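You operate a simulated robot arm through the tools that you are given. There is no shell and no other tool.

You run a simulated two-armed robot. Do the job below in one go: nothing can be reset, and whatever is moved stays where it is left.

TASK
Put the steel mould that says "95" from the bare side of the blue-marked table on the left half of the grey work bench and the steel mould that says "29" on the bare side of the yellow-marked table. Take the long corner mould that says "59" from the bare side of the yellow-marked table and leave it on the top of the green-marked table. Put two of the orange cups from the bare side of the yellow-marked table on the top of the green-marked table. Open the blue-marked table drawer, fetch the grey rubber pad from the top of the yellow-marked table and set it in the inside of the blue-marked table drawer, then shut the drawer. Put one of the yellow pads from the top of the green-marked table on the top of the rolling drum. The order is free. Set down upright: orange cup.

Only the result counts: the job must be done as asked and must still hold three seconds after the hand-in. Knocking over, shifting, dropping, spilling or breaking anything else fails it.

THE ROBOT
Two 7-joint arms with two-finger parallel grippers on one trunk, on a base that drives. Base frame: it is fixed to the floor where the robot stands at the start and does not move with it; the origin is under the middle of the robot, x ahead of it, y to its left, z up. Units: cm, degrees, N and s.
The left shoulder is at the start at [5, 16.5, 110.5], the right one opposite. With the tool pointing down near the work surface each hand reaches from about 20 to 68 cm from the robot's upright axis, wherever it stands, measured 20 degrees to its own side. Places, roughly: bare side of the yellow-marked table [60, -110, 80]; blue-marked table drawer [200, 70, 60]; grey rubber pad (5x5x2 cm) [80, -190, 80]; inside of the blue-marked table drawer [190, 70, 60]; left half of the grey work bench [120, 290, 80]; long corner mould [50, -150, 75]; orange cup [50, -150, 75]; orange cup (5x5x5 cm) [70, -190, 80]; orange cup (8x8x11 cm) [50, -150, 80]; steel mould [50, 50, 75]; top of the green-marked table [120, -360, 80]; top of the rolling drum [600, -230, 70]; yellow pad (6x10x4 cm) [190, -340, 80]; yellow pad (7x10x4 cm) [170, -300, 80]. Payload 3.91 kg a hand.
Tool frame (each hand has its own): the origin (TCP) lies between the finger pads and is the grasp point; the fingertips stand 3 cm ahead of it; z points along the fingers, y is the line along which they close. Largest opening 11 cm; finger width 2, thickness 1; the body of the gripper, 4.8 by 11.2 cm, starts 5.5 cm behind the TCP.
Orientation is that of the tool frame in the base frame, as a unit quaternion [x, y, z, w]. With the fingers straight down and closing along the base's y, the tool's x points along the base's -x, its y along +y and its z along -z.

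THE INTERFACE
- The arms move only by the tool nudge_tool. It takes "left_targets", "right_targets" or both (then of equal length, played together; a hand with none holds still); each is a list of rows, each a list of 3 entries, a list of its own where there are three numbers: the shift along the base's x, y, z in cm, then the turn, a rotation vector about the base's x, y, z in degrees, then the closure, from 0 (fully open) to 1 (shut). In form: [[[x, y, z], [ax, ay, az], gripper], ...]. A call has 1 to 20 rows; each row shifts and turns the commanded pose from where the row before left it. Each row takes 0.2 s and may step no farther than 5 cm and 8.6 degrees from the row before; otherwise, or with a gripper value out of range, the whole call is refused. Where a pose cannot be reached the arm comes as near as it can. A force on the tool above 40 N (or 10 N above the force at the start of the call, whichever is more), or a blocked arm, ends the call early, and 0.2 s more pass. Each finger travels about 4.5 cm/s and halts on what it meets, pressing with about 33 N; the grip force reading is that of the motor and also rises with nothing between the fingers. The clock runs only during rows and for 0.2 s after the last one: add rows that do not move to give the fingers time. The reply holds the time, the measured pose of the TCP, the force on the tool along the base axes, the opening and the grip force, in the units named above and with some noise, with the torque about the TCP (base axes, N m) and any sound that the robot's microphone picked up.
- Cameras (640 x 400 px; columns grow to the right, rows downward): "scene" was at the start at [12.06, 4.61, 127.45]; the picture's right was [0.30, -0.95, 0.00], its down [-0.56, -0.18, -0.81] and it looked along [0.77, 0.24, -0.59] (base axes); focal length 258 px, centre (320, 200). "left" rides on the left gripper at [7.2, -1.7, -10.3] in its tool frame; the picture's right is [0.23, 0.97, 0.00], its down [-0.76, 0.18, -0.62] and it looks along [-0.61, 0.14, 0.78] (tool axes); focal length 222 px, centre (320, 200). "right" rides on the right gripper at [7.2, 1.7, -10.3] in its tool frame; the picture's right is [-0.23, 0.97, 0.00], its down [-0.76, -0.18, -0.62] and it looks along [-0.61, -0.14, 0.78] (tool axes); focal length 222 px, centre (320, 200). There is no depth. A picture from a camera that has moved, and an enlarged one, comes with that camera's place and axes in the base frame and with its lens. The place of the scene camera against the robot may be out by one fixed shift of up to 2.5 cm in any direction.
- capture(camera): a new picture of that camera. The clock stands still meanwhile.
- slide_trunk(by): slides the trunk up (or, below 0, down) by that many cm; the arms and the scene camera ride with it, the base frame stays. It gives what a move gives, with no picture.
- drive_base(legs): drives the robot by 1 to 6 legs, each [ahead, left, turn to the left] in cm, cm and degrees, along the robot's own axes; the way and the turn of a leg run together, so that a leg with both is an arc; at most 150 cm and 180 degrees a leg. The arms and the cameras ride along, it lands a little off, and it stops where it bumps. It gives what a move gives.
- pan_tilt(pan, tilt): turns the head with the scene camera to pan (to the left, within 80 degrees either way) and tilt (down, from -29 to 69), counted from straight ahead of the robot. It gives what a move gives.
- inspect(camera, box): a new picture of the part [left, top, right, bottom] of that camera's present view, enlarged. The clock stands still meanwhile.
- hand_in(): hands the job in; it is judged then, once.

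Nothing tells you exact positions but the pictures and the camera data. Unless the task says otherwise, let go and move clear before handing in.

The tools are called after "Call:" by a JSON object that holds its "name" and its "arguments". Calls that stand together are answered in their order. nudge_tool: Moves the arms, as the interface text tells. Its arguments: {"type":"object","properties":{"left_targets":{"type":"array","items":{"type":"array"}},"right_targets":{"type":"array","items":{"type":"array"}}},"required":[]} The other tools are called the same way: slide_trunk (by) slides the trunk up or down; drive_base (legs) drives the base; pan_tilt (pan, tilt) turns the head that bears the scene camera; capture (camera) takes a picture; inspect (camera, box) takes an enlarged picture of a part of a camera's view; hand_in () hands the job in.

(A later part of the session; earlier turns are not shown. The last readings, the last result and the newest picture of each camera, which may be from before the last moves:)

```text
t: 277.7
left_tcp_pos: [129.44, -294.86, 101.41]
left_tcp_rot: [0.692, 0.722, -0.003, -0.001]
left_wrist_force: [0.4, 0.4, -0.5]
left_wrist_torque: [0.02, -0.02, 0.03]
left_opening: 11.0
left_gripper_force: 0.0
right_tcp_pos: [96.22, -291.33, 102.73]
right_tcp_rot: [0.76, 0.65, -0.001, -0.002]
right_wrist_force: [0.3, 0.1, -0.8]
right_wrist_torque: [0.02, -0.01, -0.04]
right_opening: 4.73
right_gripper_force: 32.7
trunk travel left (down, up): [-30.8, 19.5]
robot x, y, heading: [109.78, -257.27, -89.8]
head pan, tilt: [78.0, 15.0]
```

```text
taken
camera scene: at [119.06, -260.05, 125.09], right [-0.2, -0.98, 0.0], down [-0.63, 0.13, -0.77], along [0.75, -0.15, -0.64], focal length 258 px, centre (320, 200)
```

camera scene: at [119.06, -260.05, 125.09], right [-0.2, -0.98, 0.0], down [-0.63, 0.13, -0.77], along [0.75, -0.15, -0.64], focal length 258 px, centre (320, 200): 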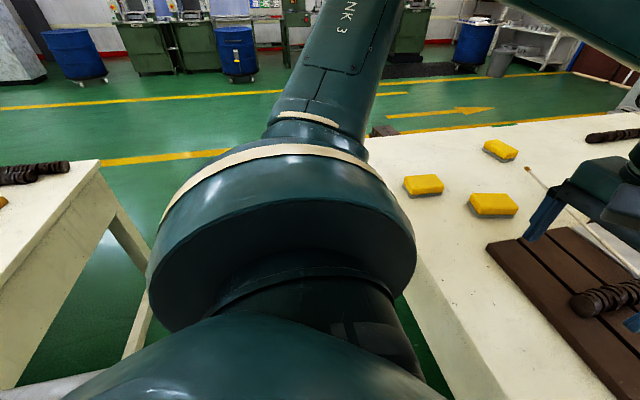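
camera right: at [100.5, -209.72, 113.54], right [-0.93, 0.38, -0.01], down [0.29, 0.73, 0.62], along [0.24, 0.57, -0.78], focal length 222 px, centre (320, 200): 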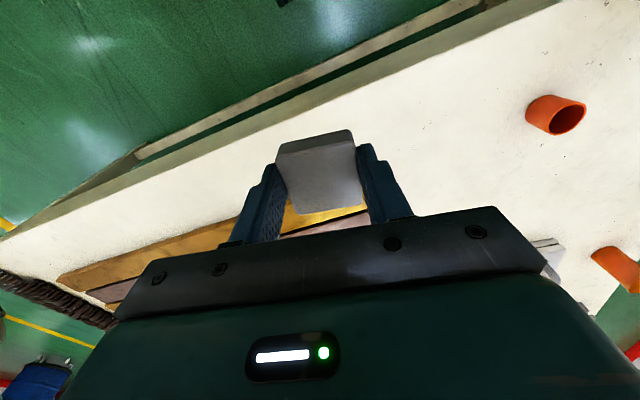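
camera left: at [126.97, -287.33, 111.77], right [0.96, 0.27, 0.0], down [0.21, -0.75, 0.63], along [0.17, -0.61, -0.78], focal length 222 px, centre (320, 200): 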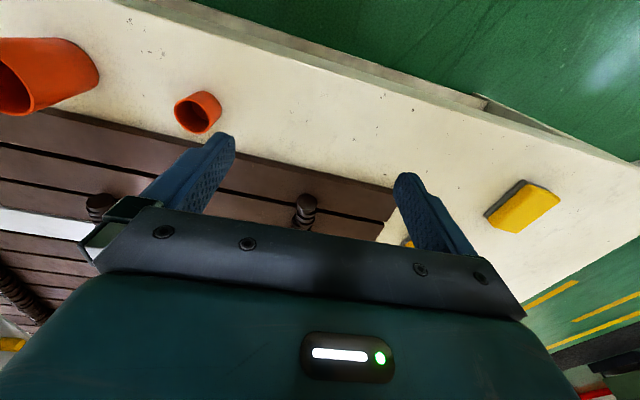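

Call:
{"name": "capture", "arguments": {"camera": "scene"}}

Call:
{"name": "pan_tilt", "arguments": {"pan": 50, "tilt": 65}}

Call:
{"name": "capture", "arguments": {"camera": "scene"}}

```text
taken
camera scene: at [119.06, -260.05, 125.09], right [-0.2, -0.98, 0.0], down [-0.63, 0.13, -0.77], along [0.75, -0.15, -0.64], focal length 258 px, centre (320, 200)
```

scene: 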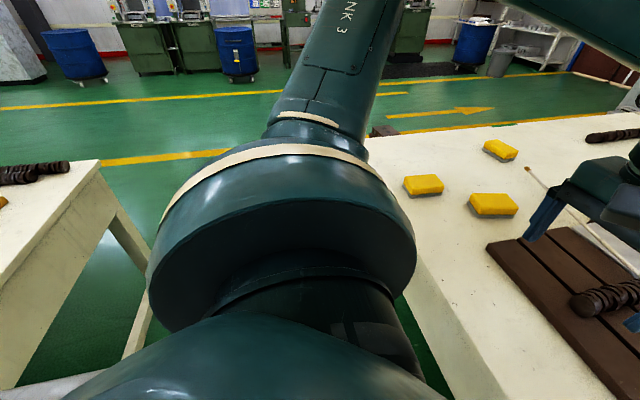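

```text
t: 278.9
left_tcp_pos: [128.76, -294.25, 101.98]
left_tcp_rot: [0.692, 0.722, -0.003, 0.006]
left_wrist_force: [0.7, -1.3, 0.3]
left_wrist_torque: [0.05, 0.02, 0.01]
left_opening: 10.98
left_gripper_force: 0.0
right_tcp_pos: [95.4, -290.67, 102.81]
right_tcp_rot: [0.759, 0.651, 0.001, 0.003]
right_wrist_force: [-0.3, -0.2, -0.7]
right_wrist_torque: [-0.01, 0.03, 0.04]
right_opening: 4.73
right_gripper_force: 32.6
trunk travel left (down, up): [-30.8, 19.5]
robot x, y, heading: [110.33, -257.2, -89.7]
head pan, tilt: [50.0, 65.0]
```

```text
taken
camera scene: at [115.34, -261.19, 122.65], right [-0.54, -0.84, 0.0], down [-0.72, 0.46, -0.52], along [0.44, -0.28, -0.85], focal length 258 px, centre (320, 200)
```

scene: 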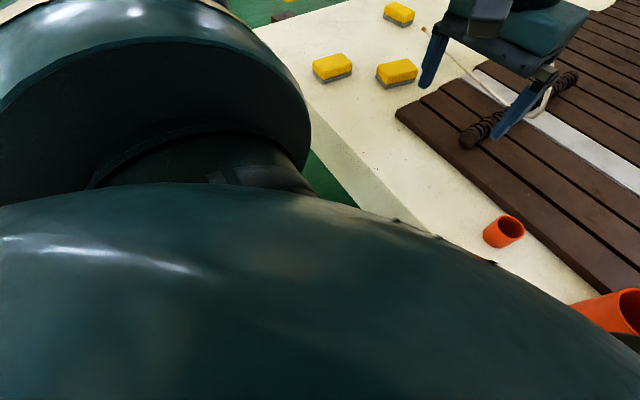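

Call:
{"name": "capture", "arguments": {"camera": "left"}}

Call:
{"name": "inspect", "arguments": {"camera": "scene", "box": [380, 0, 640, 170]}}

Call:
{"name": "pan_tilt", "arguments": {"pan": 30, "tilt": 0}}

Call:
{"name": "capture", "arguments": {"camera": "scene"}}

```text
taken
camera left: at [126.61, -286.95, 112.03], right [0.96, 0.27, 0.0], down [0.21, -0.75, 0.63], along [0.17, -0.61, -0.77], focal length 222 px, centre (320, 200)
```

left: 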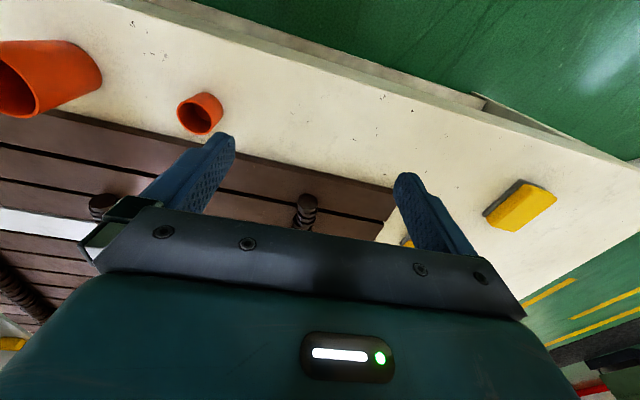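

```text
2.35 times, centred on (510, 85) of scene
camera zoom: at [115.34, -261.19, 122.65], right [-0.54, -0.84, 0.0], down [-0.72, 0.46, -0.52], along [0.44, -0.28, -0.85], focal length 608 px, centre (-127, 471)
```

zoom: 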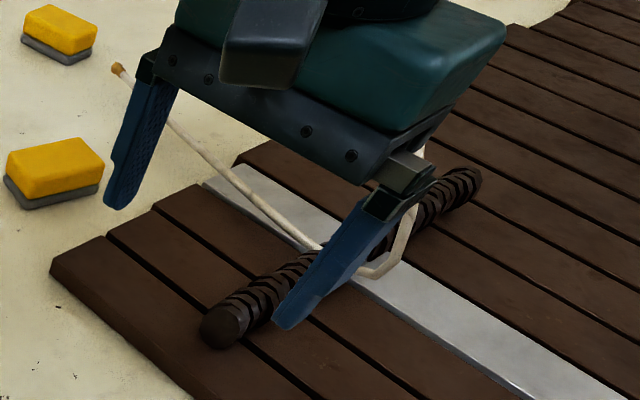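

```text
t: 280.2
left_tcp_pos: [128.75, -294.25, 101.91]
left_tcp_rot: [0.692, 0.721, -0.002, 0.006]
left_wrist_force: [0.4, 0.3, 0.8]
left_wrist_torque: [-0.02, -0.03, -0.01]
left_opening: 11.0
left_gripper_force: 0.1
right_tcp_pos: [95.38, -290.81, 102.76]
right_tcp_rot: [0.76, 0.65, 0.002, 0.004]
right_wrist_force: [-0.3, 0.7, -1.4]
right_wrist_torque: [-0.01, 0.02, 0.01]
right_opening: 4.75
right_gripper_force: 33.5
trunk travel left (down, up): [-30.8, 19.5]
robot x, y, heading: [110.09, -257.17, -89.9]
head pan, tilt: [30.0, 0.0]
```

```text
taken
camera scene: at [115.41, -261.23, 122.64], right [-0.54, -0.84, 0.0], down [-0.72, 0.46, -0.53], along [0.44, -0.28, -0.85], focal length 258 px, centre (320, 200)
```

scene: 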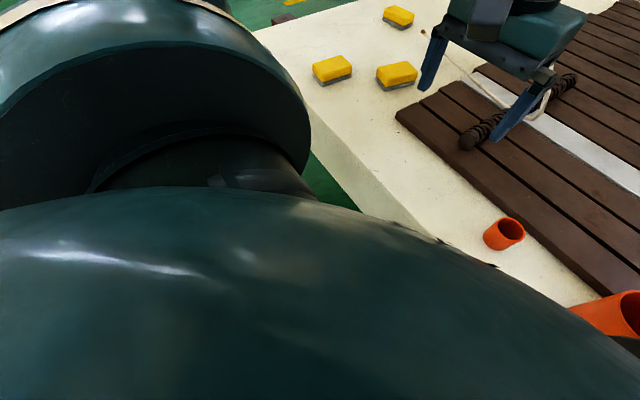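

The head is stuck too: I've run into the hanging lamp over the table line (it hangs at about z 140 near x≈135, y -258 to -331). I'll back straight out the way I came and check.

Call:
{"name": "drive_base", "arguments": {"legs": [[0, -15, 0]]}}

Call:
{"name": "pan_tilt", "arguments": {"pan": 30, "tilt": 0}}

Call:
{"name": "capture", "arguments": {"camera": "scene"}}

```text
t: 282.2
left_tcp_pos: [114.83, -294.9, 101.41]
left_tcp_rot: [0.692, 0.722, -0.003, -0.001]
left_wrist_force: [-0.7, 0.8, 0.3]
left_wrist_torque: [-0.02, -0.02, -0.03]
left_opening: 10.99
left_gripper_force: 0.2
right_tcp_pos: [81.49, -291.34, 102.72]
right_tcp_rot: [0.759, 0.651, -0.002, -0.003]
right_wrist_force: [-0.1, 0.4, -0.3]
right_wrist_torque: [-0.01, 0.01, -0.01]
right_opening: 4.73
right_gripper_force: 32.6
trunk travel left (down, up): [-30.8, 19.5]
robot x, y, heading: [95.59, -257.33, -89.8]
head pan, tilt: [30.0, 0.0]
```

```text
t: 282.8
left_tcp_pos: [114.8, -294.93, 101.34]
left_tcp_rot: [0.692, 0.722, -0.004, -0.002]
left_wrist_force: [-0.3, -0.3, 0.4]
left_wrist_torque: [0.01, -0.01, -0.02]
left_opening: 11.0
left_gripper_force: 0.0
right_tcp_pos: [81.44, -291.38, 102.79]
right_tcp_rot: [0.759, 0.651, -0.002, -0.003]
right_wrist_force: [-0.6, -0.6, -0.4]
right_wrist_torque: [-0.02, -0.01, 0.03]
right_opening: 4.73
right_gripper_force: 32.9
trunk travel left (down, up): [-30.8, 19.5]
robot x, y, heading: [94.91, -257.43, -89.8]
head pan, tilt: [30.0, 0.0]
```

```text
taken
camera scene: at [100.55, -266.12, 131.49], right [-0.86, -0.5, 0.0], down [0.0, 0.0, -1.0], along [0.5, -0.86, 0.0], focal length 258 px, centre (320, 200)
```

scene: 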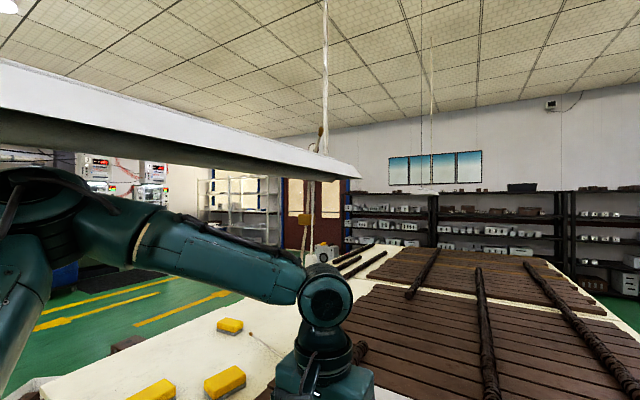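

Freed. The lamp's underside is at about z≈137, and my elbow reaches about 136. I'll back off from the table, lower the trunk by 16 cm so everything passes beneath it, and then continue along the gap.

Call:
{"name": "drive_base", "arguments": {"legs": [[-11, 0, 0]]}}

Call:
{"name": "slide_trunk", "arguments": {"by": -16}}

Call:
{"name": "pan_tilt", "arguments": {"pan": 60, "tilt": 5}}

Call:
{"name": "capture", "arguments": {"camera": "scene"}}

```text
t: 284.0
left_tcp_pos: [114.76, -283.85, 101.43]
left_tcp_rot: [0.691, 0.722, -0.005, 0.0]
left_wrist_force: [0.4, 0.4, 0.0]
left_wrist_torque: [-0.03, 0.0, 0.02]
left_opening: 11.01
left_gripper_force: 0.1
right_tcp_pos: [81.28, -280.29, 102.84]
right_tcp_rot: [0.759, 0.651, -0.001, -0.002]
right_wrist_force: [-0.3, -0.5, -0.4]
right_wrist_torque: [-0.01, -0.02, 0.02]
right_opening: 4.73
right_gripper_force: 32.8
trunk travel left (down, up): [-30.8, 19.5]
robot x, y, heading: [95.03, -246.26, -89.9]
head pan, tilt: [30.0, 0.0]
```

```text
t: 285.8
left_tcp_pos: [114.8, -283.79, 85.3]
left_tcp_rot: [0.692, 0.722, -0.004, -0.001]
left_wrist_force: [-0.4, 0.2, 0.2]
left_wrist_torque: [0.01, -0.04, -0.01]
left_opening: 11.01
left_gripper_force: 0.0
right_tcp_pos: [81.44, -280.37, 86.92]
right_tcp_rot: [0.759, 0.651, -0.001, -0.003]
right_wrist_force: [0.1, 0.5, -0.3]
right_wrist_torque: [-0.01, -0.01, -0.01]
right_opening: 4.77
right_gripper_force: 32.4
trunk travel left (down, up): [-14.8, 35.5]
robot x, y, heading: [94.8, -246.68, -89.8]
head pan, tilt: [30.0, 0.0]
```

```text
t: 286.8
left_tcp_pos: [114.9, -284.0, 85.44]
left_tcp_rot: [0.691, 0.723, -0.004, -0.001]
left_wrist_force: [0.2, -0.3, -0.7]
left_wrist_torque: [0.0, -0.01, 0.02]
left_opening: 10.97
left_gripper_force: 0.1
right_tcp_pos: [81.42, -280.39, 86.79]
right_tcp_rot: [0.759, 0.651, -0.001, -0.003]
right_wrist_force: [-0.1, 0.7, -0.4]
right_wrist_torque: [-0.01, 0.04, 0.01]
right_opening: 4.73
right_gripper_force: 33.3
trunk travel left (down, up): [-14.8, 35.5]
robot x, y, heading: [95.41, -246.67, -89.7]
head pan, tilt: [60.0, 5.0]
```

```text
taken
camera scene: at [103.95, -251.91, 114.7], right [-0.5, -0.87, 0.0], down [-0.08, 0.04, -1.0], along [0.86, -0.49, -0.09], focal length 258 px, centre (320, 200)
```

scene: 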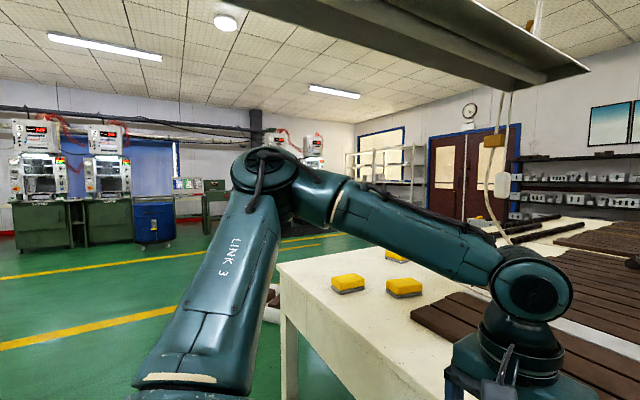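

The lamp is now well above the elbow and head. Continuing left to x≈155.

Call:
{"name": "drive_base", "arguments": {"legs": [[0, 30, 0], [0, 30, 0]]}}

Call:
{"name": "capture", "arguments": {"camera": "left"}}

Call:
{"name": "pan_tilt", "arguments": {"pan": 25, "tilt": 35}}

Call:
{"name": "capture", "arguments": {"camera": "scene"}}

```text
t: 292.8
left_tcp_pos: [175.17, -283.43, 85.38]
left_tcp_rot: [0.691, 0.723, -0.004, -0.001]
left_wrist_force: [-0.4, -0.4, 0.4]
left_wrist_torque: [0.02, -0.01, 0.0]
left_opening: 11.01
left_gripper_force: 0.1
right_tcp_pos: [141.78, -280.03, 86.88]
right_tcp_rot: [0.759, 0.652, 0.0, -0.002]
right_wrist_force: [0.8, 0.2, -0.5]
right_wrist_torque: [0.04, 0.02, -0.02]
right_opening: 4.76
right_gripper_force: 33.2
trunk travel left (down, up): [-14.8, 35.5]
robot x, y, heading: [155.18, -246.09, -89.5]
head pan, tilt: [60.0, 5.0]
```

```text
taken
camera left: at [173.2, -276.2, 95.56], right [0.96, 0.27, -0.01], down [0.22, -0.75, 0.63], along [0.16, -0.6, -0.78], focal length 222 px, centre (320, 200)
```

left: 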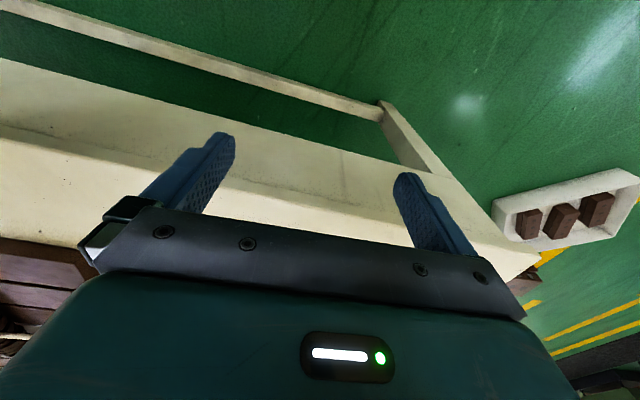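

```text
t: 293.8
left_tcp_pos: [175.28, -283.43, 85.26]
left_tcp_rot: [0.69, 0.723, -0.003, -0.001]
left_wrist_force: [-0.5, 1.0, 0.1]
left_wrist_torque: [-0.01, 0.0, 0.02]
left_opening: 11.01
left_gripper_force: 0.1
right_tcp_pos: [141.78, -280.2, 86.79]
right_tcp_rot: [0.758, 0.652, -0.001, -0.003]
right_wrist_force: [-0.1, -0.7, -0.4]
right_wrist_torque: [0.01, 0.02, 0.0]
right_opening: 4.74
right_gripper_force: 33.1
trunk travel left (down, up): [-14.8, 35.5]
robot x, y, heading: [155.4, -245.51, -89.5]
head pan, tilt: [25.0, 35.0]
```

```text
taken
camera scene: at [160.05, -254.93, 109.88], right [-0.9, -0.43, 0.0], down [-0.25, 0.52, -0.82], along [0.35, -0.74, -0.57], focal length 258 px, centre (320, 200)
```

scene: 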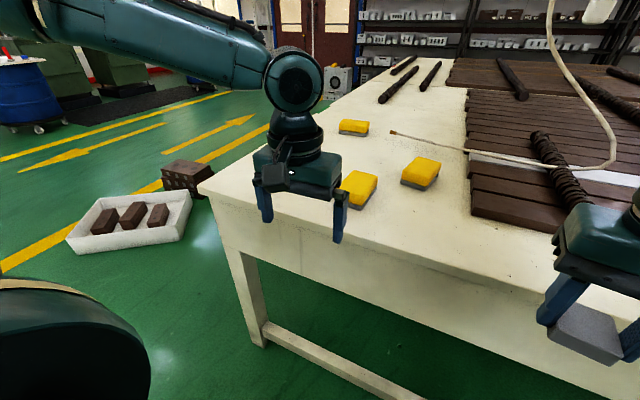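

I'm past the lamp. The three yellow pads are close; I'll raise the left hand a little, come closer, and look at the nearest one.

Call:
{"name": "nudge_tool", "arguments": {"left_targets": [[[0, 0, 4], [0, 0, 0], 0], [[0, 0, 4], [0, 0, 0], 0], [[0, 0, 0], [0, 0, 0], 0]]}}

Call:
{"name": "drive_base", "arguments": {"legs": [[10.5, 0, -0.4]]}}

Call:
{"name": "capture", "arguments": {"camera": "left"}}

Call:
{"name": "inspect", "arguments": {"camera": "left", "box": [200, 80, 440, 230]}}

```text
t: 294.6
left_tcp_pos: [175.14, -283.42, 93.4]
left_tcp_rot: [0.69, 0.723, -0.004, -0.001]
left_wrist_force: [0.4, 0.6, -0.3]
left_wrist_torque: [0.01, 0.02, 0.02]
left_opening: 11.01
left_gripper_force: 0.2
right_tcp_pos: [141.81, -279.98, 86.84]
right_tcp_rot: [0.758, 0.652, -0.001, -0.003]
right_wrist_force: [0.0, 0.5, -0.6]
right_wrist_torque: [0.0, -0.02, 0.0]
right_opening: 4.74
right_gripper_force: 32.8
trunk travel left (down, up): [-14.8, 35.5]
robot x, y, heading: [155.57, -245.71, -89.5]
head pan, tilt: [25.0, 35.0]
```

```text
t: 295.8
left_tcp_pos: [174.89, -293.84, 93.2]
left_tcp_rot: [0.693, 0.721, -0.004, -0.001]
left_wrist_force: [-0.3, -0.1, 0.3]
left_wrist_torque: [0.0, -0.01, 0.03]
left_opening: 11.0
left_gripper_force: 0.1
right_tcp_pos: [141.58, -290.43, 86.79]
right_tcp_rot: [0.761, 0.649, -0.001, -0.002]
right_wrist_force: [-0.3, 0.6, -0.5]
right_wrist_torque: [0.01, -0.03, 0.01]
right_opening: 4.78
right_gripper_force: 33.3
trunk travel left (down, up): [-14.8, 35.5]
robot x, y, heading: [155.65, -256.52, -89.9]
head pan, tilt: [25.0, 35.0]
```

```text
taken
camera left: at [173.0, -286.73, 103.55], right [0.96, 0.26, -0.01], down [0.21, -0.75, 0.63], along [0.16, -0.6, -0.78], focal length 222 px, centre (320, 200)
```

left: 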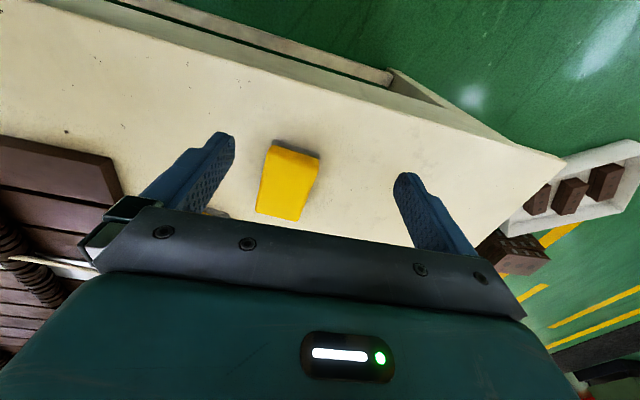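

```text
2.67 times, centred on (320, 155) of left
camera zoom: at [173.0, -286.73, 103.55], right [0.96, 0.26, -0.01], down [0.21, -0.75, 0.63], along [0.16, -0.6, -0.78], focal length 592 px, centre (320, 320)
```

zoom: 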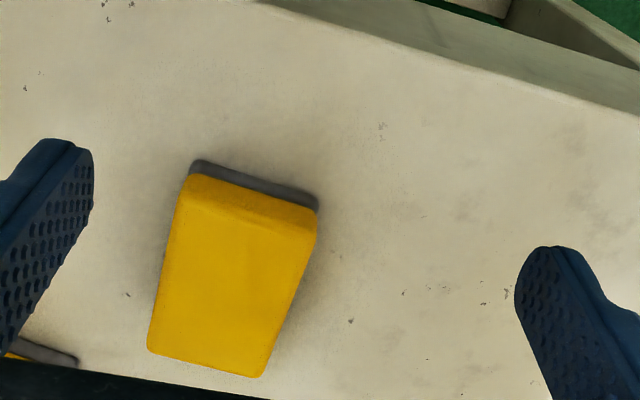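

The pad lies along y, centred about (173, -304.7), 6.5 cm wide and turned by -6°. Moving the left hand above it.

Call:
{"name": "nudge_tool", "arguments": {"left_targets": [[[-0.63, -3.57, -1.4], [0, 0, -2.77], 0], [[-0.63, -3.57, -1.4], [0, 0, -2.77], 0], [[-0.63, -3.57, -1.4], [0, 0, -2.77], 0], [[0, 0, 0], [0, 0, 0], 0]]}}

Call:
{"name": "capture", "arguments": {"camera": "left"}}

```text
t: 296.8
left_tcp_pos: [172.92, -304.76, 88.96]
left_tcp_rot: [0.744, 0.668, -0.003, -0.002]
left_wrist_force: [-0.2, 1.1, 0.3]
left_wrist_torque: [0.02, -0.02, 0.02]
left_opening: 10.98
left_gripper_force: 0.1
right_tcp_pos: [141.66, -290.36, 86.84]
right_tcp_rot: [0.76, 0.649, -0.001, -0.003]
right_wrist_force: [0.3, 0.9, -0.1]
right_wrist_torque: [-0.01, -0.01, 0.0]
right_opening: 4.72
right_gripper_force: 33.1
trunk travel left (down, up): [-14.8, 35.5]
robot x, y, heading: [155.55, -256.27, -90.3]
head pan, tilt: [25.0, 35.0]
```

```text
taken
camera left: at [172.08, -297.31, 99.28], right [0.99, 0.12, -0.01], down [0.1, -0.77, 0.63], along [0.07, -0.62, -0.78], focal length 222 px, centre (320, 200)
```

left: 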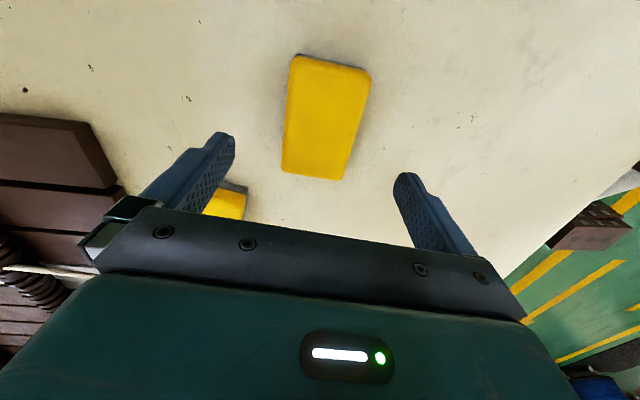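

Call:
{"name": "nudge_tool", "arguments": {"left_targets": [[[0.05, 1.1, -2], [0, 0, 0], 0], [[0, 0, -3], [0, 0, 0], 0], [[0, 0, -2.5], [0, 0, 0], 0], [[0, 0, -1.2], [0, 0, 0], 0], [[0, 0, 0], [0, 0, 0], 0]]}}

Call:
{"name": "capture", "arguments": {"camera": "left"}}

```text
t: 298.0
left_tcp_pos: [173.28, -303.65, 80.4]
left_tcp_rot: [0.744, 0.669, -0.005, -0.002]
left_wrist_force: [0.1, 0.6, 0.0]
left_wrist_torque: [-0.02, 0.0, -0.04]
left_opening: 10.99
left_gripper_force: 0.2
right_tcp_pos: [141.65, -290.47, 86.87]
right_tcp_rot: [0.761, 0.649, -0.001, -0.003]
right_wrist_force: [-0.9, 0.1, -1.5]
right_wrist_torque: [0.03, 0.0, 0.03]
right_opening: 4.74
right_gripper_force: 33.2
trunk travel left (down, up): [-14.8, 35.5]
robot x, y, heading: [155.55, -256.64, -89.9]
head pan, tilt: [25.0, 35.0]
```

```text
taken
camera left: at [172.26, -296.16, 90.6], right [0.99, 0.12, -0.01], down [0.1, -0.77, 0.63], along [0.07, -0.62, -0.78], focal length 222 px, centre (320, 200)
```

left: 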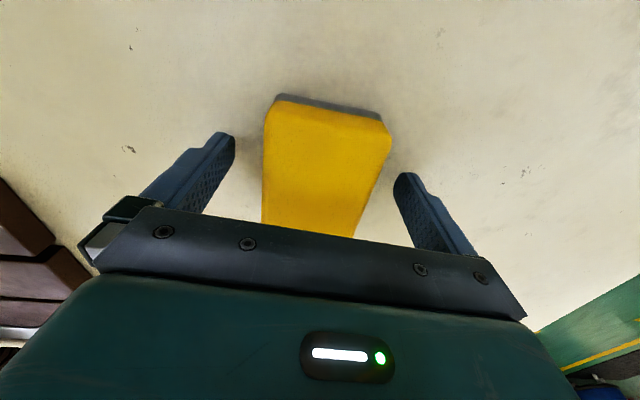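

Call:
{"name": "nudge_tool", "arguments": {"left_targets": [[[0, 0, 0], [0, 0, 0], 0.4], [[0, 0, 0], [0, 0, 0], 1], [[0, 0, 0], [0, 0, 0], 1], [[0, 0, 0], [0, 0, 0], 1], [[0, 0, 0], [0, 0, 0], 1], [[0, 0, 0], [0, 0, 0], 1]]}}

Call:
{"name": "nudge_tool", "arguments": {"left_targets": [[[0, 0, 2], [0, 0, 0], 1], [[0, 0, 4], [0, 0, 0], 1], [[0, 0, 4], [0, 0, 0], 1], [[0, 3, 2], [0, 0, 0], 1], [[0, 3, 0], [0, 0, 0], 1], [[0, 3, 0], [0, 0, 0], 1], [[0, 0, 0], [0, 0, 0], 1]]}}

Call:
{"name": "capture", "arguments": {"camera": "left"}}

```text
t: 299.4
left_tcp_pos: [173.16, -303.59, 80.42]
left_tcp_rot: [0.744, 0.668, -0.004, -0.001]
left_wrist_force: [-0.2, 0.5, 0.2]
left_wrist_torque: [0.1, -0.03, 0.05]
left_opening: 6.5
left_gripper_force: 33.4
right_tcp_pos: [141.57, -290.46, 86.87]
right_tcp_rot: [0.76, 0.65, -0.002, -0.002]
right_wrist_force: [-0.5, 0.2, -1.6]
right_wrist_torque: [-0.02, 0.02, -0.03]
right_opening: 4.74
right_gripper_force: 33.1
trunk travel left (down, up): [-14.8, 35.5]
robot x, y, heading: [155.77, -256.51, -90.1]
head pan, tilt: [25.0, 35.0]
```

```text
t: 301.0
left_tcp_pos: [173.16, -294.62, 92.43]
left_tcp_rot: [0.744, 0.668, -0.003, -0.002]
left_wrist_force: [0.2, 0.0, -1.2]
left_wrist_torque: [0.01, -0.02, -0.03]
left_opening: 6.5
left_gripper_force: 32.7
right_tcp_pos: [141.69, -290.38, 86.77]
right_tcp_rot: [0.761, 0.649, -0.001, -0.003]
right_wrist_force: [-0.4, 0.0, -0.2]
right_wrist_torque: [0.0, 0.01, 0.02]
right_opening: 4.75
right_gripper_force: 33.0
trunk travel left (down, up): [-14.8, 35.5]
robot x, y, heading: [155.75, -256.53, -90.0]
head pan, tilt: [25.0, 35.0]
```

```text
taken
camera left: at [172.21, -287.12, 102.65], right [0.99, 0.12, -0.01], down [0.1, -0.77, 0.63], along [0.07, -0.62, -0.78], focal length 222 px, centre (320, 200)
```

left: 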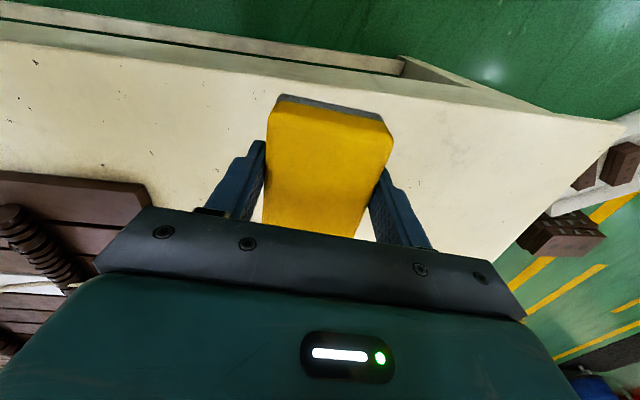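

Yellow pad in hand. Now out of the gap on the far side, turning to face the rolling drum.

Call:
{"name": "drive_base", "arguments": {"legs": [[-11, 0, 0], [0, 100, 0], [0, 0, 90]]}}

Call:
{"name": "pan_tilt", "arguments": {"pan": 0, "tilt": 15}}

Call:
{"name": "capture", "arguments": {"camera": "scene"}}

```text
t: 314.7
left_tcp_pos: [294.18, -227.81, 92.42]
left_tcp_rot: [0.057, 0.998, -0.004, 0.001]
left_wrist_force: [-0.3, -0.7, -0.9]
left_wrist_torque: [0.02, -0.01, 0.02]
left_opening: 6.47
left_gripper_force: 32.8
right_tcp_pos: [289.83, -259.22, 86.75]
right_tcp_rot: [0.082, 0.997, -0.003, -0.001]
right_wrist_force: [0.4, 0.5, -0.6]
right_wrist_torque: [0.0, 0.02, 0.01]
right_opening: 4.73
right_gripper_force: 32.6
trunk travel left (down, up): [-14.8, 35.5]
robot x, y, heading: [255.78, -245.19, -0.5]
head pan, tilt: [25.0, 35.0]
```

```text
t: 315.6
left_tcp_pos: [294.07, -227.84, 92.37]
left_tcp_rot: [0.057, 0.998, -0.004, 0.002]
left_wrist_force: [-0.5, -0.9, -1.1]
left_wrist_torque: [-0.04, 0.0, -0.03]
left_opening: 6.49
left_gripper_force: 32.5
right_tcp_pos: [289.76, -259.37, 86.87]
right_tcp_rot: [0.082, 0.997, -0.003, -0.001]
right_wrist_force: [1.2, 0.4, -0.2]
right_wrist_torque: [0.0, 0.04, 0.02]
right_opening: 4.71
right_gripper_force: 33.1
trunk travel left (down, up): [-14.8, 35.5]
robot x, y, heading: [255.87, -245.28, -0.5]
head pan, tilt: [0.0, 15.0]
```

```text
taken
camera scene: at [268.93, -243.29, 113.07], right [-0.01, -1.0, 0.0], down [-0.26, 0.0, -0.97], along [0.97, -0.01, -0.26], focal length 258 px, centre (320, 200)
```

scene: 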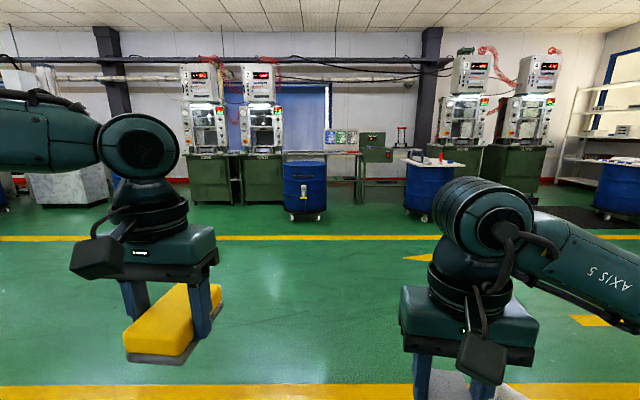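

Call:
{"name": "inspect", "arguments": {"camera": "scene", "box": [260, 130, 360, 230]}}

Call:
{"name": "inspect", "arguments": {"camera": "scene", "box": [380, 130, 480, 230]}}

```text
4.00 times, centred on (310, 180) of scene
camera zoom: at [268.93, -243.29, 113.07], right [-0.01, -1.0, 0.0], down [-0.26, 0.0, -0.97], along [0.97, -0.01, -0.26], focal length 1034 px, centre (360, 280)
```

zoom: 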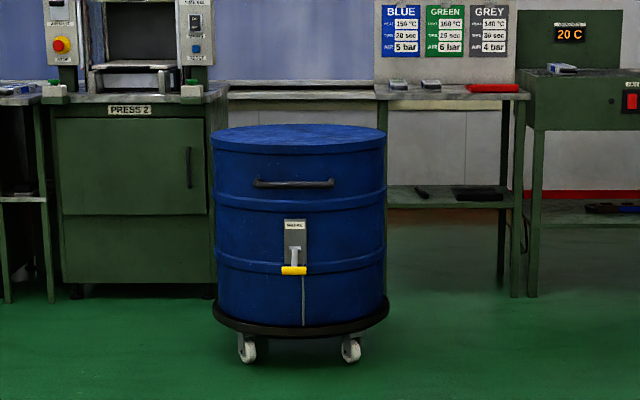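

```text
4.00 times, centred on (430, 180) of scene
camera zoom: at [268.93, -243.29, 113.07], right [-0.01, -1.0, 0.0], down [-0.26, 0.0, -0.97], along [0.97, -0.01, -0.26], focal length 1034 px, centre (-120, 280)
```

zoom: 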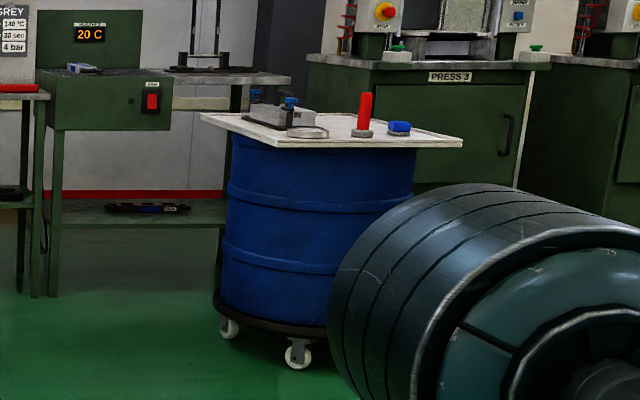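

The rolling drum is the blue barrel on castors straight ahead (about x 610, y -226, 58 cm across, top near z 70). I'll drive up to it in stages.

Call:
{"name": "drive_base", "arguments": {"legs": [[135, 0, 0.5], [110, 0, 0]]}}

Call:
{"name": "pan_tilt", "arguments": {"pan": 5, "tilt": 30}}

Call:
{"name": "capture", "arguments": {"camera": "scene"}}

```text
t: 327.6
left_tcp_pos: [538.8, -228.94, 92.47]
left_tcp_rot: [0.057, 0.998, -0.003, 0.002]
left_wrist_force: [0.2, 0.4, -0.6]
left_wrist_torque: [-0.02, 0.01, -0.02]
left_opening: 6.46
left_gripper_force: 32.7
right_tcp_pos: [534.34, -260.42, 86.84]
right_tcp_rot: [0.082, 0.997, -0.003, -0.001]
right_wrist_force: [-0.1, -0.5, -0.8]
right_wrist_torque: [0.0, 0.02, 0.01]
right_opening: 4.73
right_gripper_force: 33.0
trunk travel left (down, up): [-14.8, 35.5]
robot x, y, heading: [500.35, -246.23, -0.1]
head pan, tilt: [0.0, 15.0]
```

```text
t: 328.4
left_tcp_pos: [538.83, -228.99, 92.39]
left_tcp_rot: [0.057, 0.998, -0.003, 0.002]
left_wrist_force: [-0.6, 0.2, -0.9]
left_wrist_torque: [0.02, 0.0, -0.03]
left_opening: 6.45
left_gripper_force: 33.0
right_tcp_pos: [534.36, -260.4, 86.77]
right_tcp_rot: [0.082, 0.997, -0.002, -0.001]
right_wrist_force: [0.0, 0.7, -1.0]
right_wrist_torque: [0.04, -0.04, 0.02]
right_opening: 4.74
right_gripper_force: 32.8
trunk travel left (down, up): [-14.8, 35.5]
robot x, y, heading: [500.55, -246.27, -0.4]
head pan, tilt: [5.0, 30.0]
```

```text
taken
camera scene: at [513.17, -243.59, 110.66], right [0.08, -1.0, 0.0], down [-0.5, -0.04, -0.87], along [0.86, 0.07, -0.5], focal length 258 px, centre (320, 200)
```

scene: 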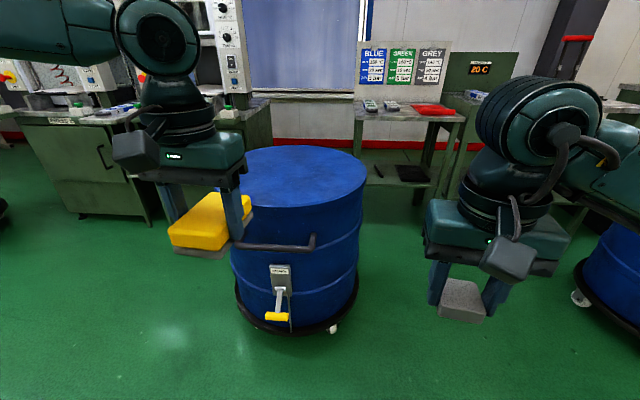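

The drum has a handle on its front and a brake lever lower down; its top is a flat blue lid centred near (607, -225). I'll approach gently, keeping the base clear.

Call:
{"name": "drive_base", "arguments": {"legs": [[30, 0, 0]]}}

Call:
{"name": "capture", "arguments": {"camera": "left"}}

Call:
{"name": "capture", "arguments": {"camera": "right"}}

Call:
{"name": "capture", "arguments": {"camera": "scene"}}

```text
t: 330.4
left_tcp_pos: [568.65, -228.76, 92.49]
left_tcp_rot: [0.054, 0.999, -0.003, 0.003]
left_wrist_force: [0.2, 0.0, -0.4]
left_wrist_torque: [-0.03, 0.01, 0.01]
left_opening: 6.45
left_gripper_force: 33.0
right_tcp_pos: [564.24, -260.53, 86.74]
right_tcp_rot: [0.08, 0.997, -0.004, -0.001]
right_wrist_force: [-0.3, -0.3, 0.1]
right_wrist_torque: [-0.02, -0.01, 0.01]
right_opening: 4.77
right_gripper_force: 32.6
trunk travel left (down, up): [-14.8, 35.5]
robot x, y, heading: [530.5, -246.54, -0.1]
head pan, tilt: [5.0, 30.0]
```

```text
taken
camera left: at [561.08, -229.66, 102.65], right [-0.12, 0.99, -0.01], down [0.77, 0.1, 0.63], along [0.62, 0.07, -0.78], focal length 222 px, centre (320, 200)
```

left: 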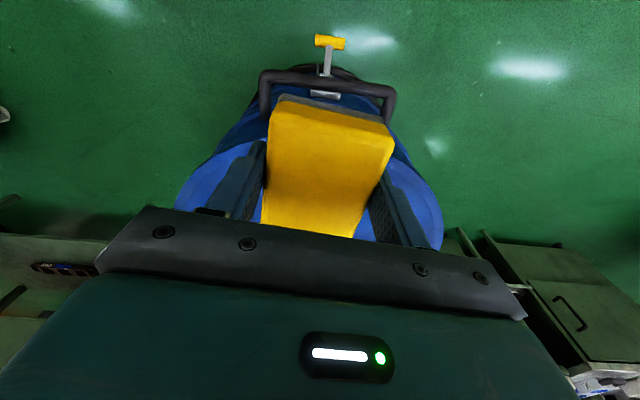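

```text
taken
camera right: at [557.48, -257.54, 97.03], right [0.38, 0.93, 0.0], down [0.73, -0.29, 0.62], along [0.57, -0.24, -0.78], focal length 222 px, centre (320, 200)
```

right: 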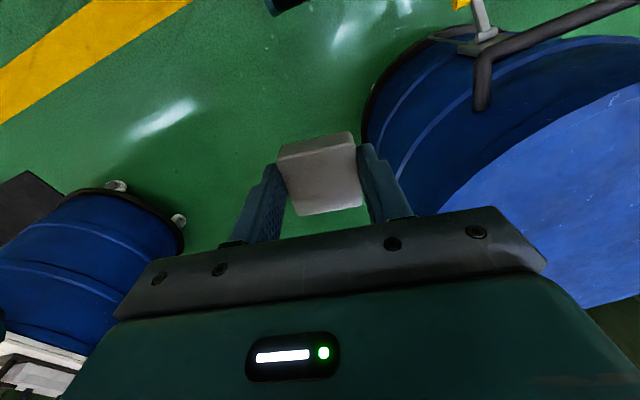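

```text
taken
camera scene: at [543.08, -243.64, 110.65], right [0.09, -1.0, 0.0], down [-0.5, -0.04, -0.87], along [0.86, 0.07, -0.5], focal length 258 px, centre (320, 200)
```

scene: 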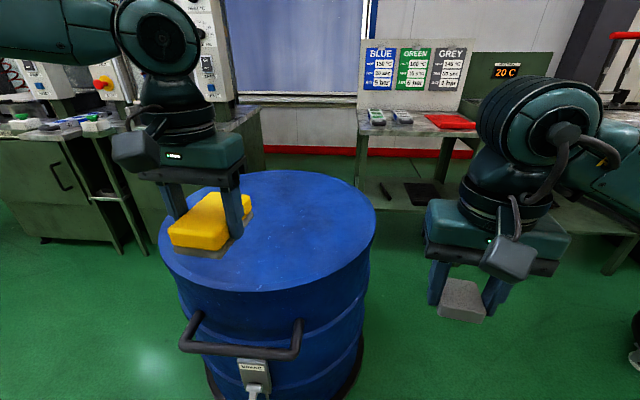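

Call:
{"name": "drive_base", "arguments": {"legs": [[5, 0, 0]]}}

Call:
{"name": "nudge_tool", "arguments": {"left_targets": [[[3.5, 0, -1], [0, 0, 0], 1], [[3.5, 0, -2], [0, 0, 0], 1], [[3.5, 0, -2], [0, 0, 0], 1], [[0, 0, 0], [0, 0, 0], 1]]}}

Call:
{"name": "capture", "arguments": {"camera": "left"}}

Call:
{"name": "capture", "arguments": {"camera": "scene"}}

```text
t: 331.3
left_tcp_pos: [573.61, -229.01, 92.38]
left_tcp_rot: [0.054, 0.999, -0.004, 0.003]
left_wrist_force: [-0.1, 0.2, -1.0]
left_wrist_torque: [-0.01, -0.02, 0.02]
left_opening: 6.46
left_gripper_force: 32.8
right_tcp_pos: [569.14, -260.31, 86.81]
right_tcp_rot: [0.079, 0.997, -0.003, -0.001]
right_wrist_force: [-1.1, 0.1, -1.1]
right_wrist_torque: [-0.03, -0.01, -0.01]
right_opening: 4.74
right_gripper_force: 33.2
trunk travel left (down, up): [-14.8, 35.5]
robot x, y, heading: [535.41, -246.19, -0.3]
head pan, tilt: [5.0, 30.0]
```

```text
t: 332.3
left_tcp_pos: [584.2, -228.92, 87.45]
left_tcp_rot: [0.054, 0.999, -0.003, 0.002]
left_wrist_force: [-0.4, -0.1, -0.8]
left_wrist_torque: [-0.02, 0.02, 0.01]
left_opening: 6.45
left_gripper_force: 33.0
right_tcp_pos: [569.31, -260.33, 86.78]
right_tcp_rot: [0.08, 0.997, -0.003, -0.002]
right_wrist_force: [0.4, -0.3, 0.4]
right_wrist_torque: [0.0, -0.02, -0.02]
right_opening: 4.74
right_gripper_force: 32.7
trunk travel left (down, up): [-14.8, 35.5]
robot x, y, heading: [535.18, -246.79, -0.2]
head pan, tilt: [5.0, 30.0]
```

```text
taken
camera left: at [576.68, -229.74, 97.7], right [-0.12, 0.99, -0.01], down [0.77, 0.1, 0.63], along [0.62, 0.07, -0.78], focal length 222 px, centre (320, 200)
```

left: 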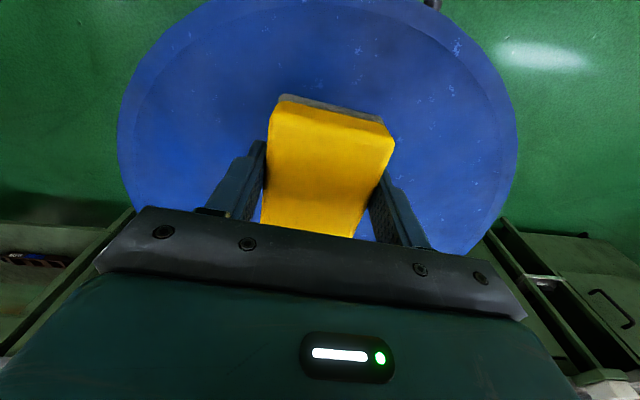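

```text
taken
camera scene: at [548.08, -243.65, 110.65], right [0.09, -1.0, 0.0], down [-0.5, -0.04, -0.87], along [0.86, 0.07, -0.5], focal length 258 px, centre (320, 200)
```

scene: 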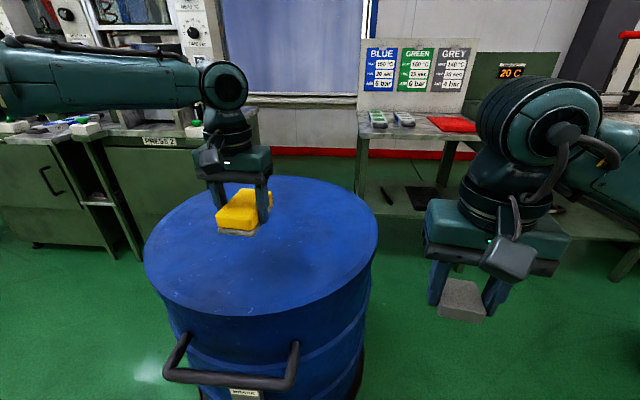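

Call:
{"name": "nudge_tool", "arguments": {"left_targets": [[[0, 0, -3], [0, 0, 0], 1], [[0, 0, -3], [0, 0, 0], 1], [[0, 0, -2], [0, 0, 0], 1], [[0, 0, 0], [0, 0, 0], 1]]}}

Call:
{"name": "inspect", "arguments": {"camera": "scene", "box": [170, 140, 310, 260]}}

```text
t: 333.3
left_tcp_pos: [584.1, -229.0, 79.46]
left_tcp_rot: [0.054, 0.999, -0.004, 0.003]
left_wrist_force: [0.2, 0.2, -0.9]
left_wrist_torque: [0.0, 0.0, -0.01]
left_opening: 6.47
left_gripper_force: 32.4
right_tcp_pos: [569.24, -260.31, 86.78]
right_tcp_rot: [0.078, 0.997, -0.002, -0.001]
right_wrist_force: [-0.8, 0.5, -0.7]
right_wrist_torque: [0.0, -0.01, -0.02]
right_opening: 4.73
right_gripper_force: 33.0
trunk travel left (down, up): [-14.8, 35.5]
robot x, y, heading: [535.1, -246.44, 0.0]
head pan, tilt: [5.0, 30.0]
```

```text
3.33 times, centred on (240, 200) of scene
camera zoom: at [548.07, -243.65, 110.65], right [0.09, -1.0, 0.0], down [-0.5, -0.04, -0.87], along [0.86, 0.07, -0.5], focal length 862 px, centre (587, 200)
```

zoom: 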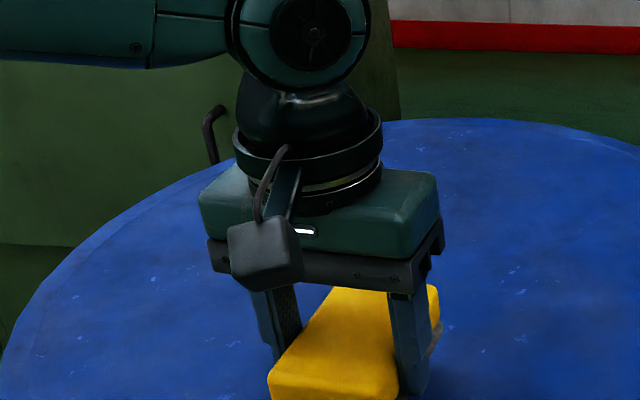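

Call:
{"name": "nudge_tool", "arguments": {"left_targets": [[[0, 0, -0.8], [0, 0, 0], 1], [[0, 0, -0.8], [0, 0, 0], 1], [[0, 0, -0.6], [0, 0, 0], 1], [[0, 0, 0], [0, 0, 0], 1]]}}

Call:
{"name": "inspect", "arguments": {"camera": "scene", "box": [170, 180, 310, 300]}}

```text
t: 334.3
left_tcp_pos: [584.04, -228.94, 77.36]
left_tcp_rot: [0.054, 0.999, -0.003, 0.002]
left_wrist_force: [-0.1, -0.5, 0.0]
left_wrist_torque: [-0.03, -0.01, -0.01]
left_opening: 6.48
left_gripper_force: 32.6
right_tcp_pos: [569.13, -260.48, 86.93]
right_tcp_rot: [0.08, 0.997, -0.002, -0.002]
right_wrist_force: [-0.1, 0.2, -0.9]
right_wrist_torque: [0.01, -0.05, 0.0]
right_opening: 4.73
right_gripper_force: 32.8
trunk travel left (down, up): [-14.8, 35.5]
robot x, y, heading: [535.24, -246.33, -0.0]
head pan, tilt: [5.0, 30.0]
```

```text
3.33 times, centred on (240, 240) of scene
camera zoom: at [548.07, -243.65, 110.65], right [0.09, -1.0, 0.0], down [-0.5, -0.04, -0.87], along [0.86, 0.07, -0.5], focal length 862 px, centre (587, 67)
```

zoom: 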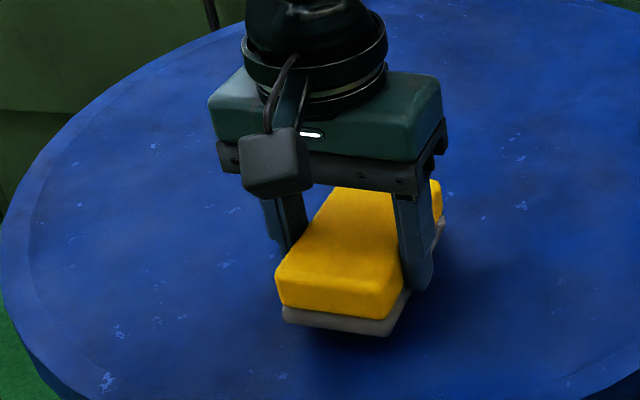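

Call:
{"name": "nudge_tool", "arguments": {"left_targets": [[[0, 0, -0.5], [0, 0, 0], 1], [[0, 0, -0.4], [0, 0, 0], 1], [[0, 0, 0], [0, 0, 0], 1]]}}

Call:
{"name": "nudge_tool", "arguments": {"left_targets": [[[0, 0, -0.4], [0, 0, 0], 1], [[0, 0, 0], [0, 0, 0], 1]]}}

Call:
{"name": "nudge_tool", "arguments": {"left_targets": [[[0, 0, -0.3], [0, 0, 0], 1], [[0, 0, 0], [0, 0, 0], 1]]}}

```text
t: 335.1
left_tcp_pos: [584.14, -228.93, 76.38]
left_tcp_rot: [0.054, 0.999, -0.004, 0.001]
left_wrist_force: [-0.1, 0.4, -0.8]
left_wrist_torque: [0.04, 0.02, 0.02]
left_opening: 6.43
left_gripper_force: 33.0
right_tcp_pos: [569.18, -260.45, 86.76]
right_tcp_rot: [0.078, 0.997, -0.003, -0.002]
right_wrist_force: [0.4, -0.3, -1.3]
right_wrist_torque: [0.01, 0.04, 0.0]
right_opening: 4.72
right_gripper_force: 33.3
trunk travel left (down, up): [-14.8, 35.5]
robot x, y, heading: [535.15, -246.18, -0.2]
head pan, tilt: [5.0, 30.0]
```

```text
t: 335.7
left_tcp_pos: [584.15, -228.93, 76.09]
left_tcp_rot: [0.054, 0.999, -0.004, 0.002]
left_wrist_force: [0.5, 0.8, 4.0]
left_wrist_torque: [0.21, 0.09, -0.02]
left_opening: 6.47
left_gripper_force: 32.9
right_tcp_pos: [569.22, -260.41, 86.81]
right_tcp_rot: [0.079, 0.997, -0.003, -0.001]
right_wrist_force: [0.1, -0.6, -0.6]
right_wrist_torque: [0.02, -0.01, 0.02]
right_opening: 4.74
right_gripper_force: 33.0
trunk travel left (down, up): [-14.8, 35.5]
robot x, y, heading: [535.58, -246.47, -0.2]
head pan, tilt: [5.0, 30.0]
```

```text
t: 336.3
left_tcp_pos: [584.01, -229.07, 75.96]
left_tcp_rot: [0.054, 0.998, -0.004, 0.005]
left_wrist_force: [-0.3, 4.4, 27.0]
left_wrist_torque: [0.92, 0.8, -0.07]
left_opening: 6.48
left_gripper_force: 32.8
right_tcp_pos: [569.23, -260.45, 86.92]
right_tcp_rot: [0.08, 0.997, -0.001, -0.001]
right_wrist_force: [-0.6, 0.7, -0.7]
right_wrist_torque: [-0.01, -0.01, 0.03]
right_opening: 4.74
right_gripper_force: 32.9
trunk travel left (down, up): [-14.8, 35.5]
robot x, y, heading: [535.69, -246.48, -0.2]
head pan, tilt: [5.0, 30.0]
```

Contact with the lid. I'll ease off to nearly zero force, open gently and rise.

Call:
{"name": "nudge_tool", "arguments": {"left_targets": [[[0, 0, 0.25], [0, 0, 0], 1], [[0, 0, 0], [0, 0, 0], 0.4], [[0, 0, 0], [0, 0, 0], 0.3], [[0, 0, 0], [0, 0, 0], 0.2], [[0, 0, 0], [0, 0, 0], 0.1], [[0, 0, 0], [0, 0, 0], 0.1], [[0, 0, 2], [0, 0, 0], 0.1], [[0, 0, 4], [0, 0, 0], 0.1], [[0, 0, 4], [0, 0, 0], 0.1], [[0, 0, 4], [0, 0, 0], 0.1], [[0, 0, 0], [0, 0, 0], 0.1]]}}

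Call:
{"name": "capture", "arguments": {"camera": "scene"}}

Call:
{"name": "capture", "arguments": {"camera": "left"}}

```text
t: 338.7
left_tcp_pos: [583.93, -228.81, 89.93]
left_tcp_rot: [0.055, 0.999, -0.003, 0.002]
left_wrist_force: [-0.3, -0.1, 0.5]
left_wrist_torque: [0.05, -0.03, -0.04]
left_opening: 9.9
left_gripper_force: 0.0
right_tcp_pos: [569.17, -260.43, 86.79]
right_tcp_rot: [0.08, 0.997, -0.003, -0.001]
right_wrist_force: [-1.0, 0.2, -0.1]
right_wrist_torque: [0.03, 0.02, 0.03]
right_opening: 4.73
right_gripper_force: 33.2
trunk travel left (down, up): [-14.8, 35.5]
robot x, y, heading: [535.15, -246.6, -0.1]
head pan, tilt: [5.0, 30.0]
```

```text
taken
camera scene: at [548.06, -243.66, 110.65], right [0.09, -1.0, 0.0], down [-0.5, -0.04, -0.87], along [0.86, 0.07, -0.5], focal length 258 px, centre (320, 200)
```

scene: 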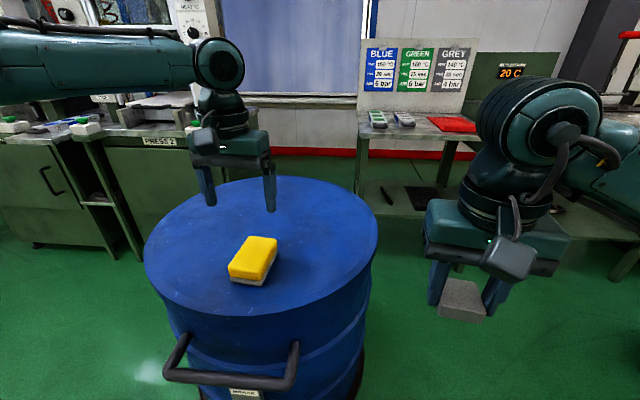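

```text
taken
camera left: at [576.5, -229.68, 100.2], right [-0.12, 0.99, -0.01], down [0.77, 0.1, 0.63], along [0.62, 0.07, -0.78], focal length 222 px, centre (320, 200)
```

left: 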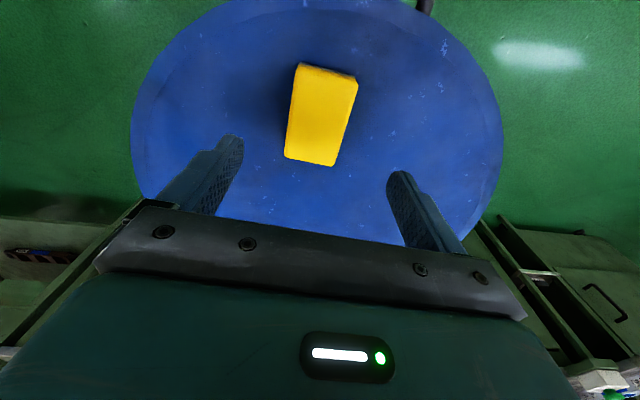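

The yellow pad lies on the drum. I'll lift clear, back away, and drive round to the far side of the blue-marked table for the drawer.

Call:
{"name": "nudge_tool", "arguments": {"left_targets": [[[0, 0, 3], [0, 0, 0], 0], [[-4, 0, 0], [0, 0, 0], 0], [[-4, 0, 0], [0, 0, 0], 0], [[-4, 0, 0], [0, 0, 0], 0], [[0, 0, 0], [0, 0, 0], 0]]}}

Call:
{"name": "drive_base", "arguments": {"legs": [[-100, 0, 0], [-100, 0, 0]]}}

Call:
{"name": "pan_tilt", "arguments": {"pan": 75, "tilt": 15}}

Call:
{"name": "capture", "arguments": {"camera": "scene"}}

```text
t: 339.9
left_tcp_pos: [571.98, -229.05, 92.83]
left_tcp_rot: [0.054, 0.999, -0.003, 0.002]
left_wrist_force: [-0.1, -1.2, 0.3]
left_wrist_torque: [0.03, 0.02, 0.01]
left_opening: 10.99
left_gripper_force: 0.1
right_tcp_pos: [569.24, -260.32, 86.81]
right_tcp_rot: [0.079, 0.997, -0.003, -0.001]
right_wrist_force: [-0.1, 0.3, -0.7]
right_wrist_torque: [-0.02, 0.0, -0.01]
right_opening: 4.72
right_gripper_force: 32.9
trunk travel left (down, up): [-14.8, 35.5]
robot x, y, heading: [535.66, -246.02, 0.1]
head pan, tilt: [5.0, 30.0]
```

```text
t: 349.9
left_tcp_pos: [372.07, -229.44, 92.95]
left_tcp_rot: [0.053, 0.999, -0.004, 0.003]
left_wrist_force: [0.1, 1.3, -0.5]
left_wrist_torque: [0.0, -0.02, 0.01]
left_opening: 11.0
left_gripper_force: 0.1
right_tcp_pos: [369.26, -260.81, 86.86]
right_tcp_rot: [0.08, 0.997, -0.002, -0.001]
right_wrist_force: [0.0, -0.7, -0.6]
right_wrist_torque: [0.03, 0.02, 0.0]
right_opening: 4.76
right_gripper_force: 33.4
trunk travel left (down, up): [-14.8, 35.5]
robot x, y, heading: [335.16, -246.62, 0.1]
head pan, tilt: [5.0, 30.0]
```

```text
t: 351.3
left_tcp_pos: [372.09, -229.45, 92.83]
left_tcp_rot: [0.053, 0.999, -0.003, 0.003]
left_wrist_force: [0.6, 0.0, -0.1]
left_wrist_torque: [0.05, -0.01, 0.0]
left_opening: 10.99
left_gripper_force: 0.0
right_tcp_pos: [369.35, -260.81, 86.91]
right_tcp_rot: [0.079, 0.997, -0.003, -0.002]
right_wrist_force: [0.1, 0.6, -1.2]
right_wrist_torque: [0.02, -0.02, -0.01]
right_opening: 4.76
right_gripper_force: 33.2
trunk travel left (down, up): [-14.8, 35.5]
robot x, y, heading: [334.9, -246.99, 0.0]
head pan, tilt: [75.0, 15.0]
```

```text
taken
camera scene: at [341.53, -235.87, 113.07], right [0.97, -0.26, 0.0], down [-0.07, -0.25, -0.97], along [0.25, 0.93, -0.26], focal length 258 px, centre (320, 200)
```

scene: 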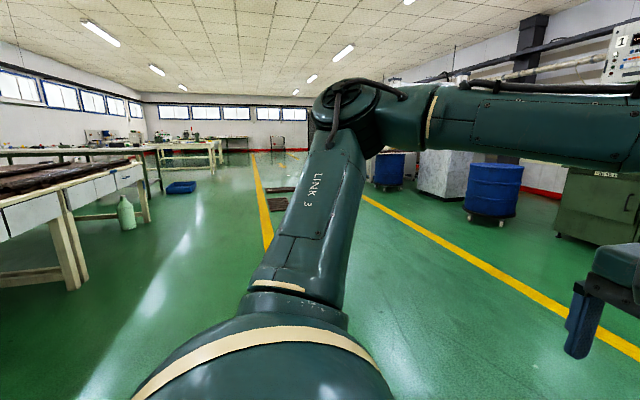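

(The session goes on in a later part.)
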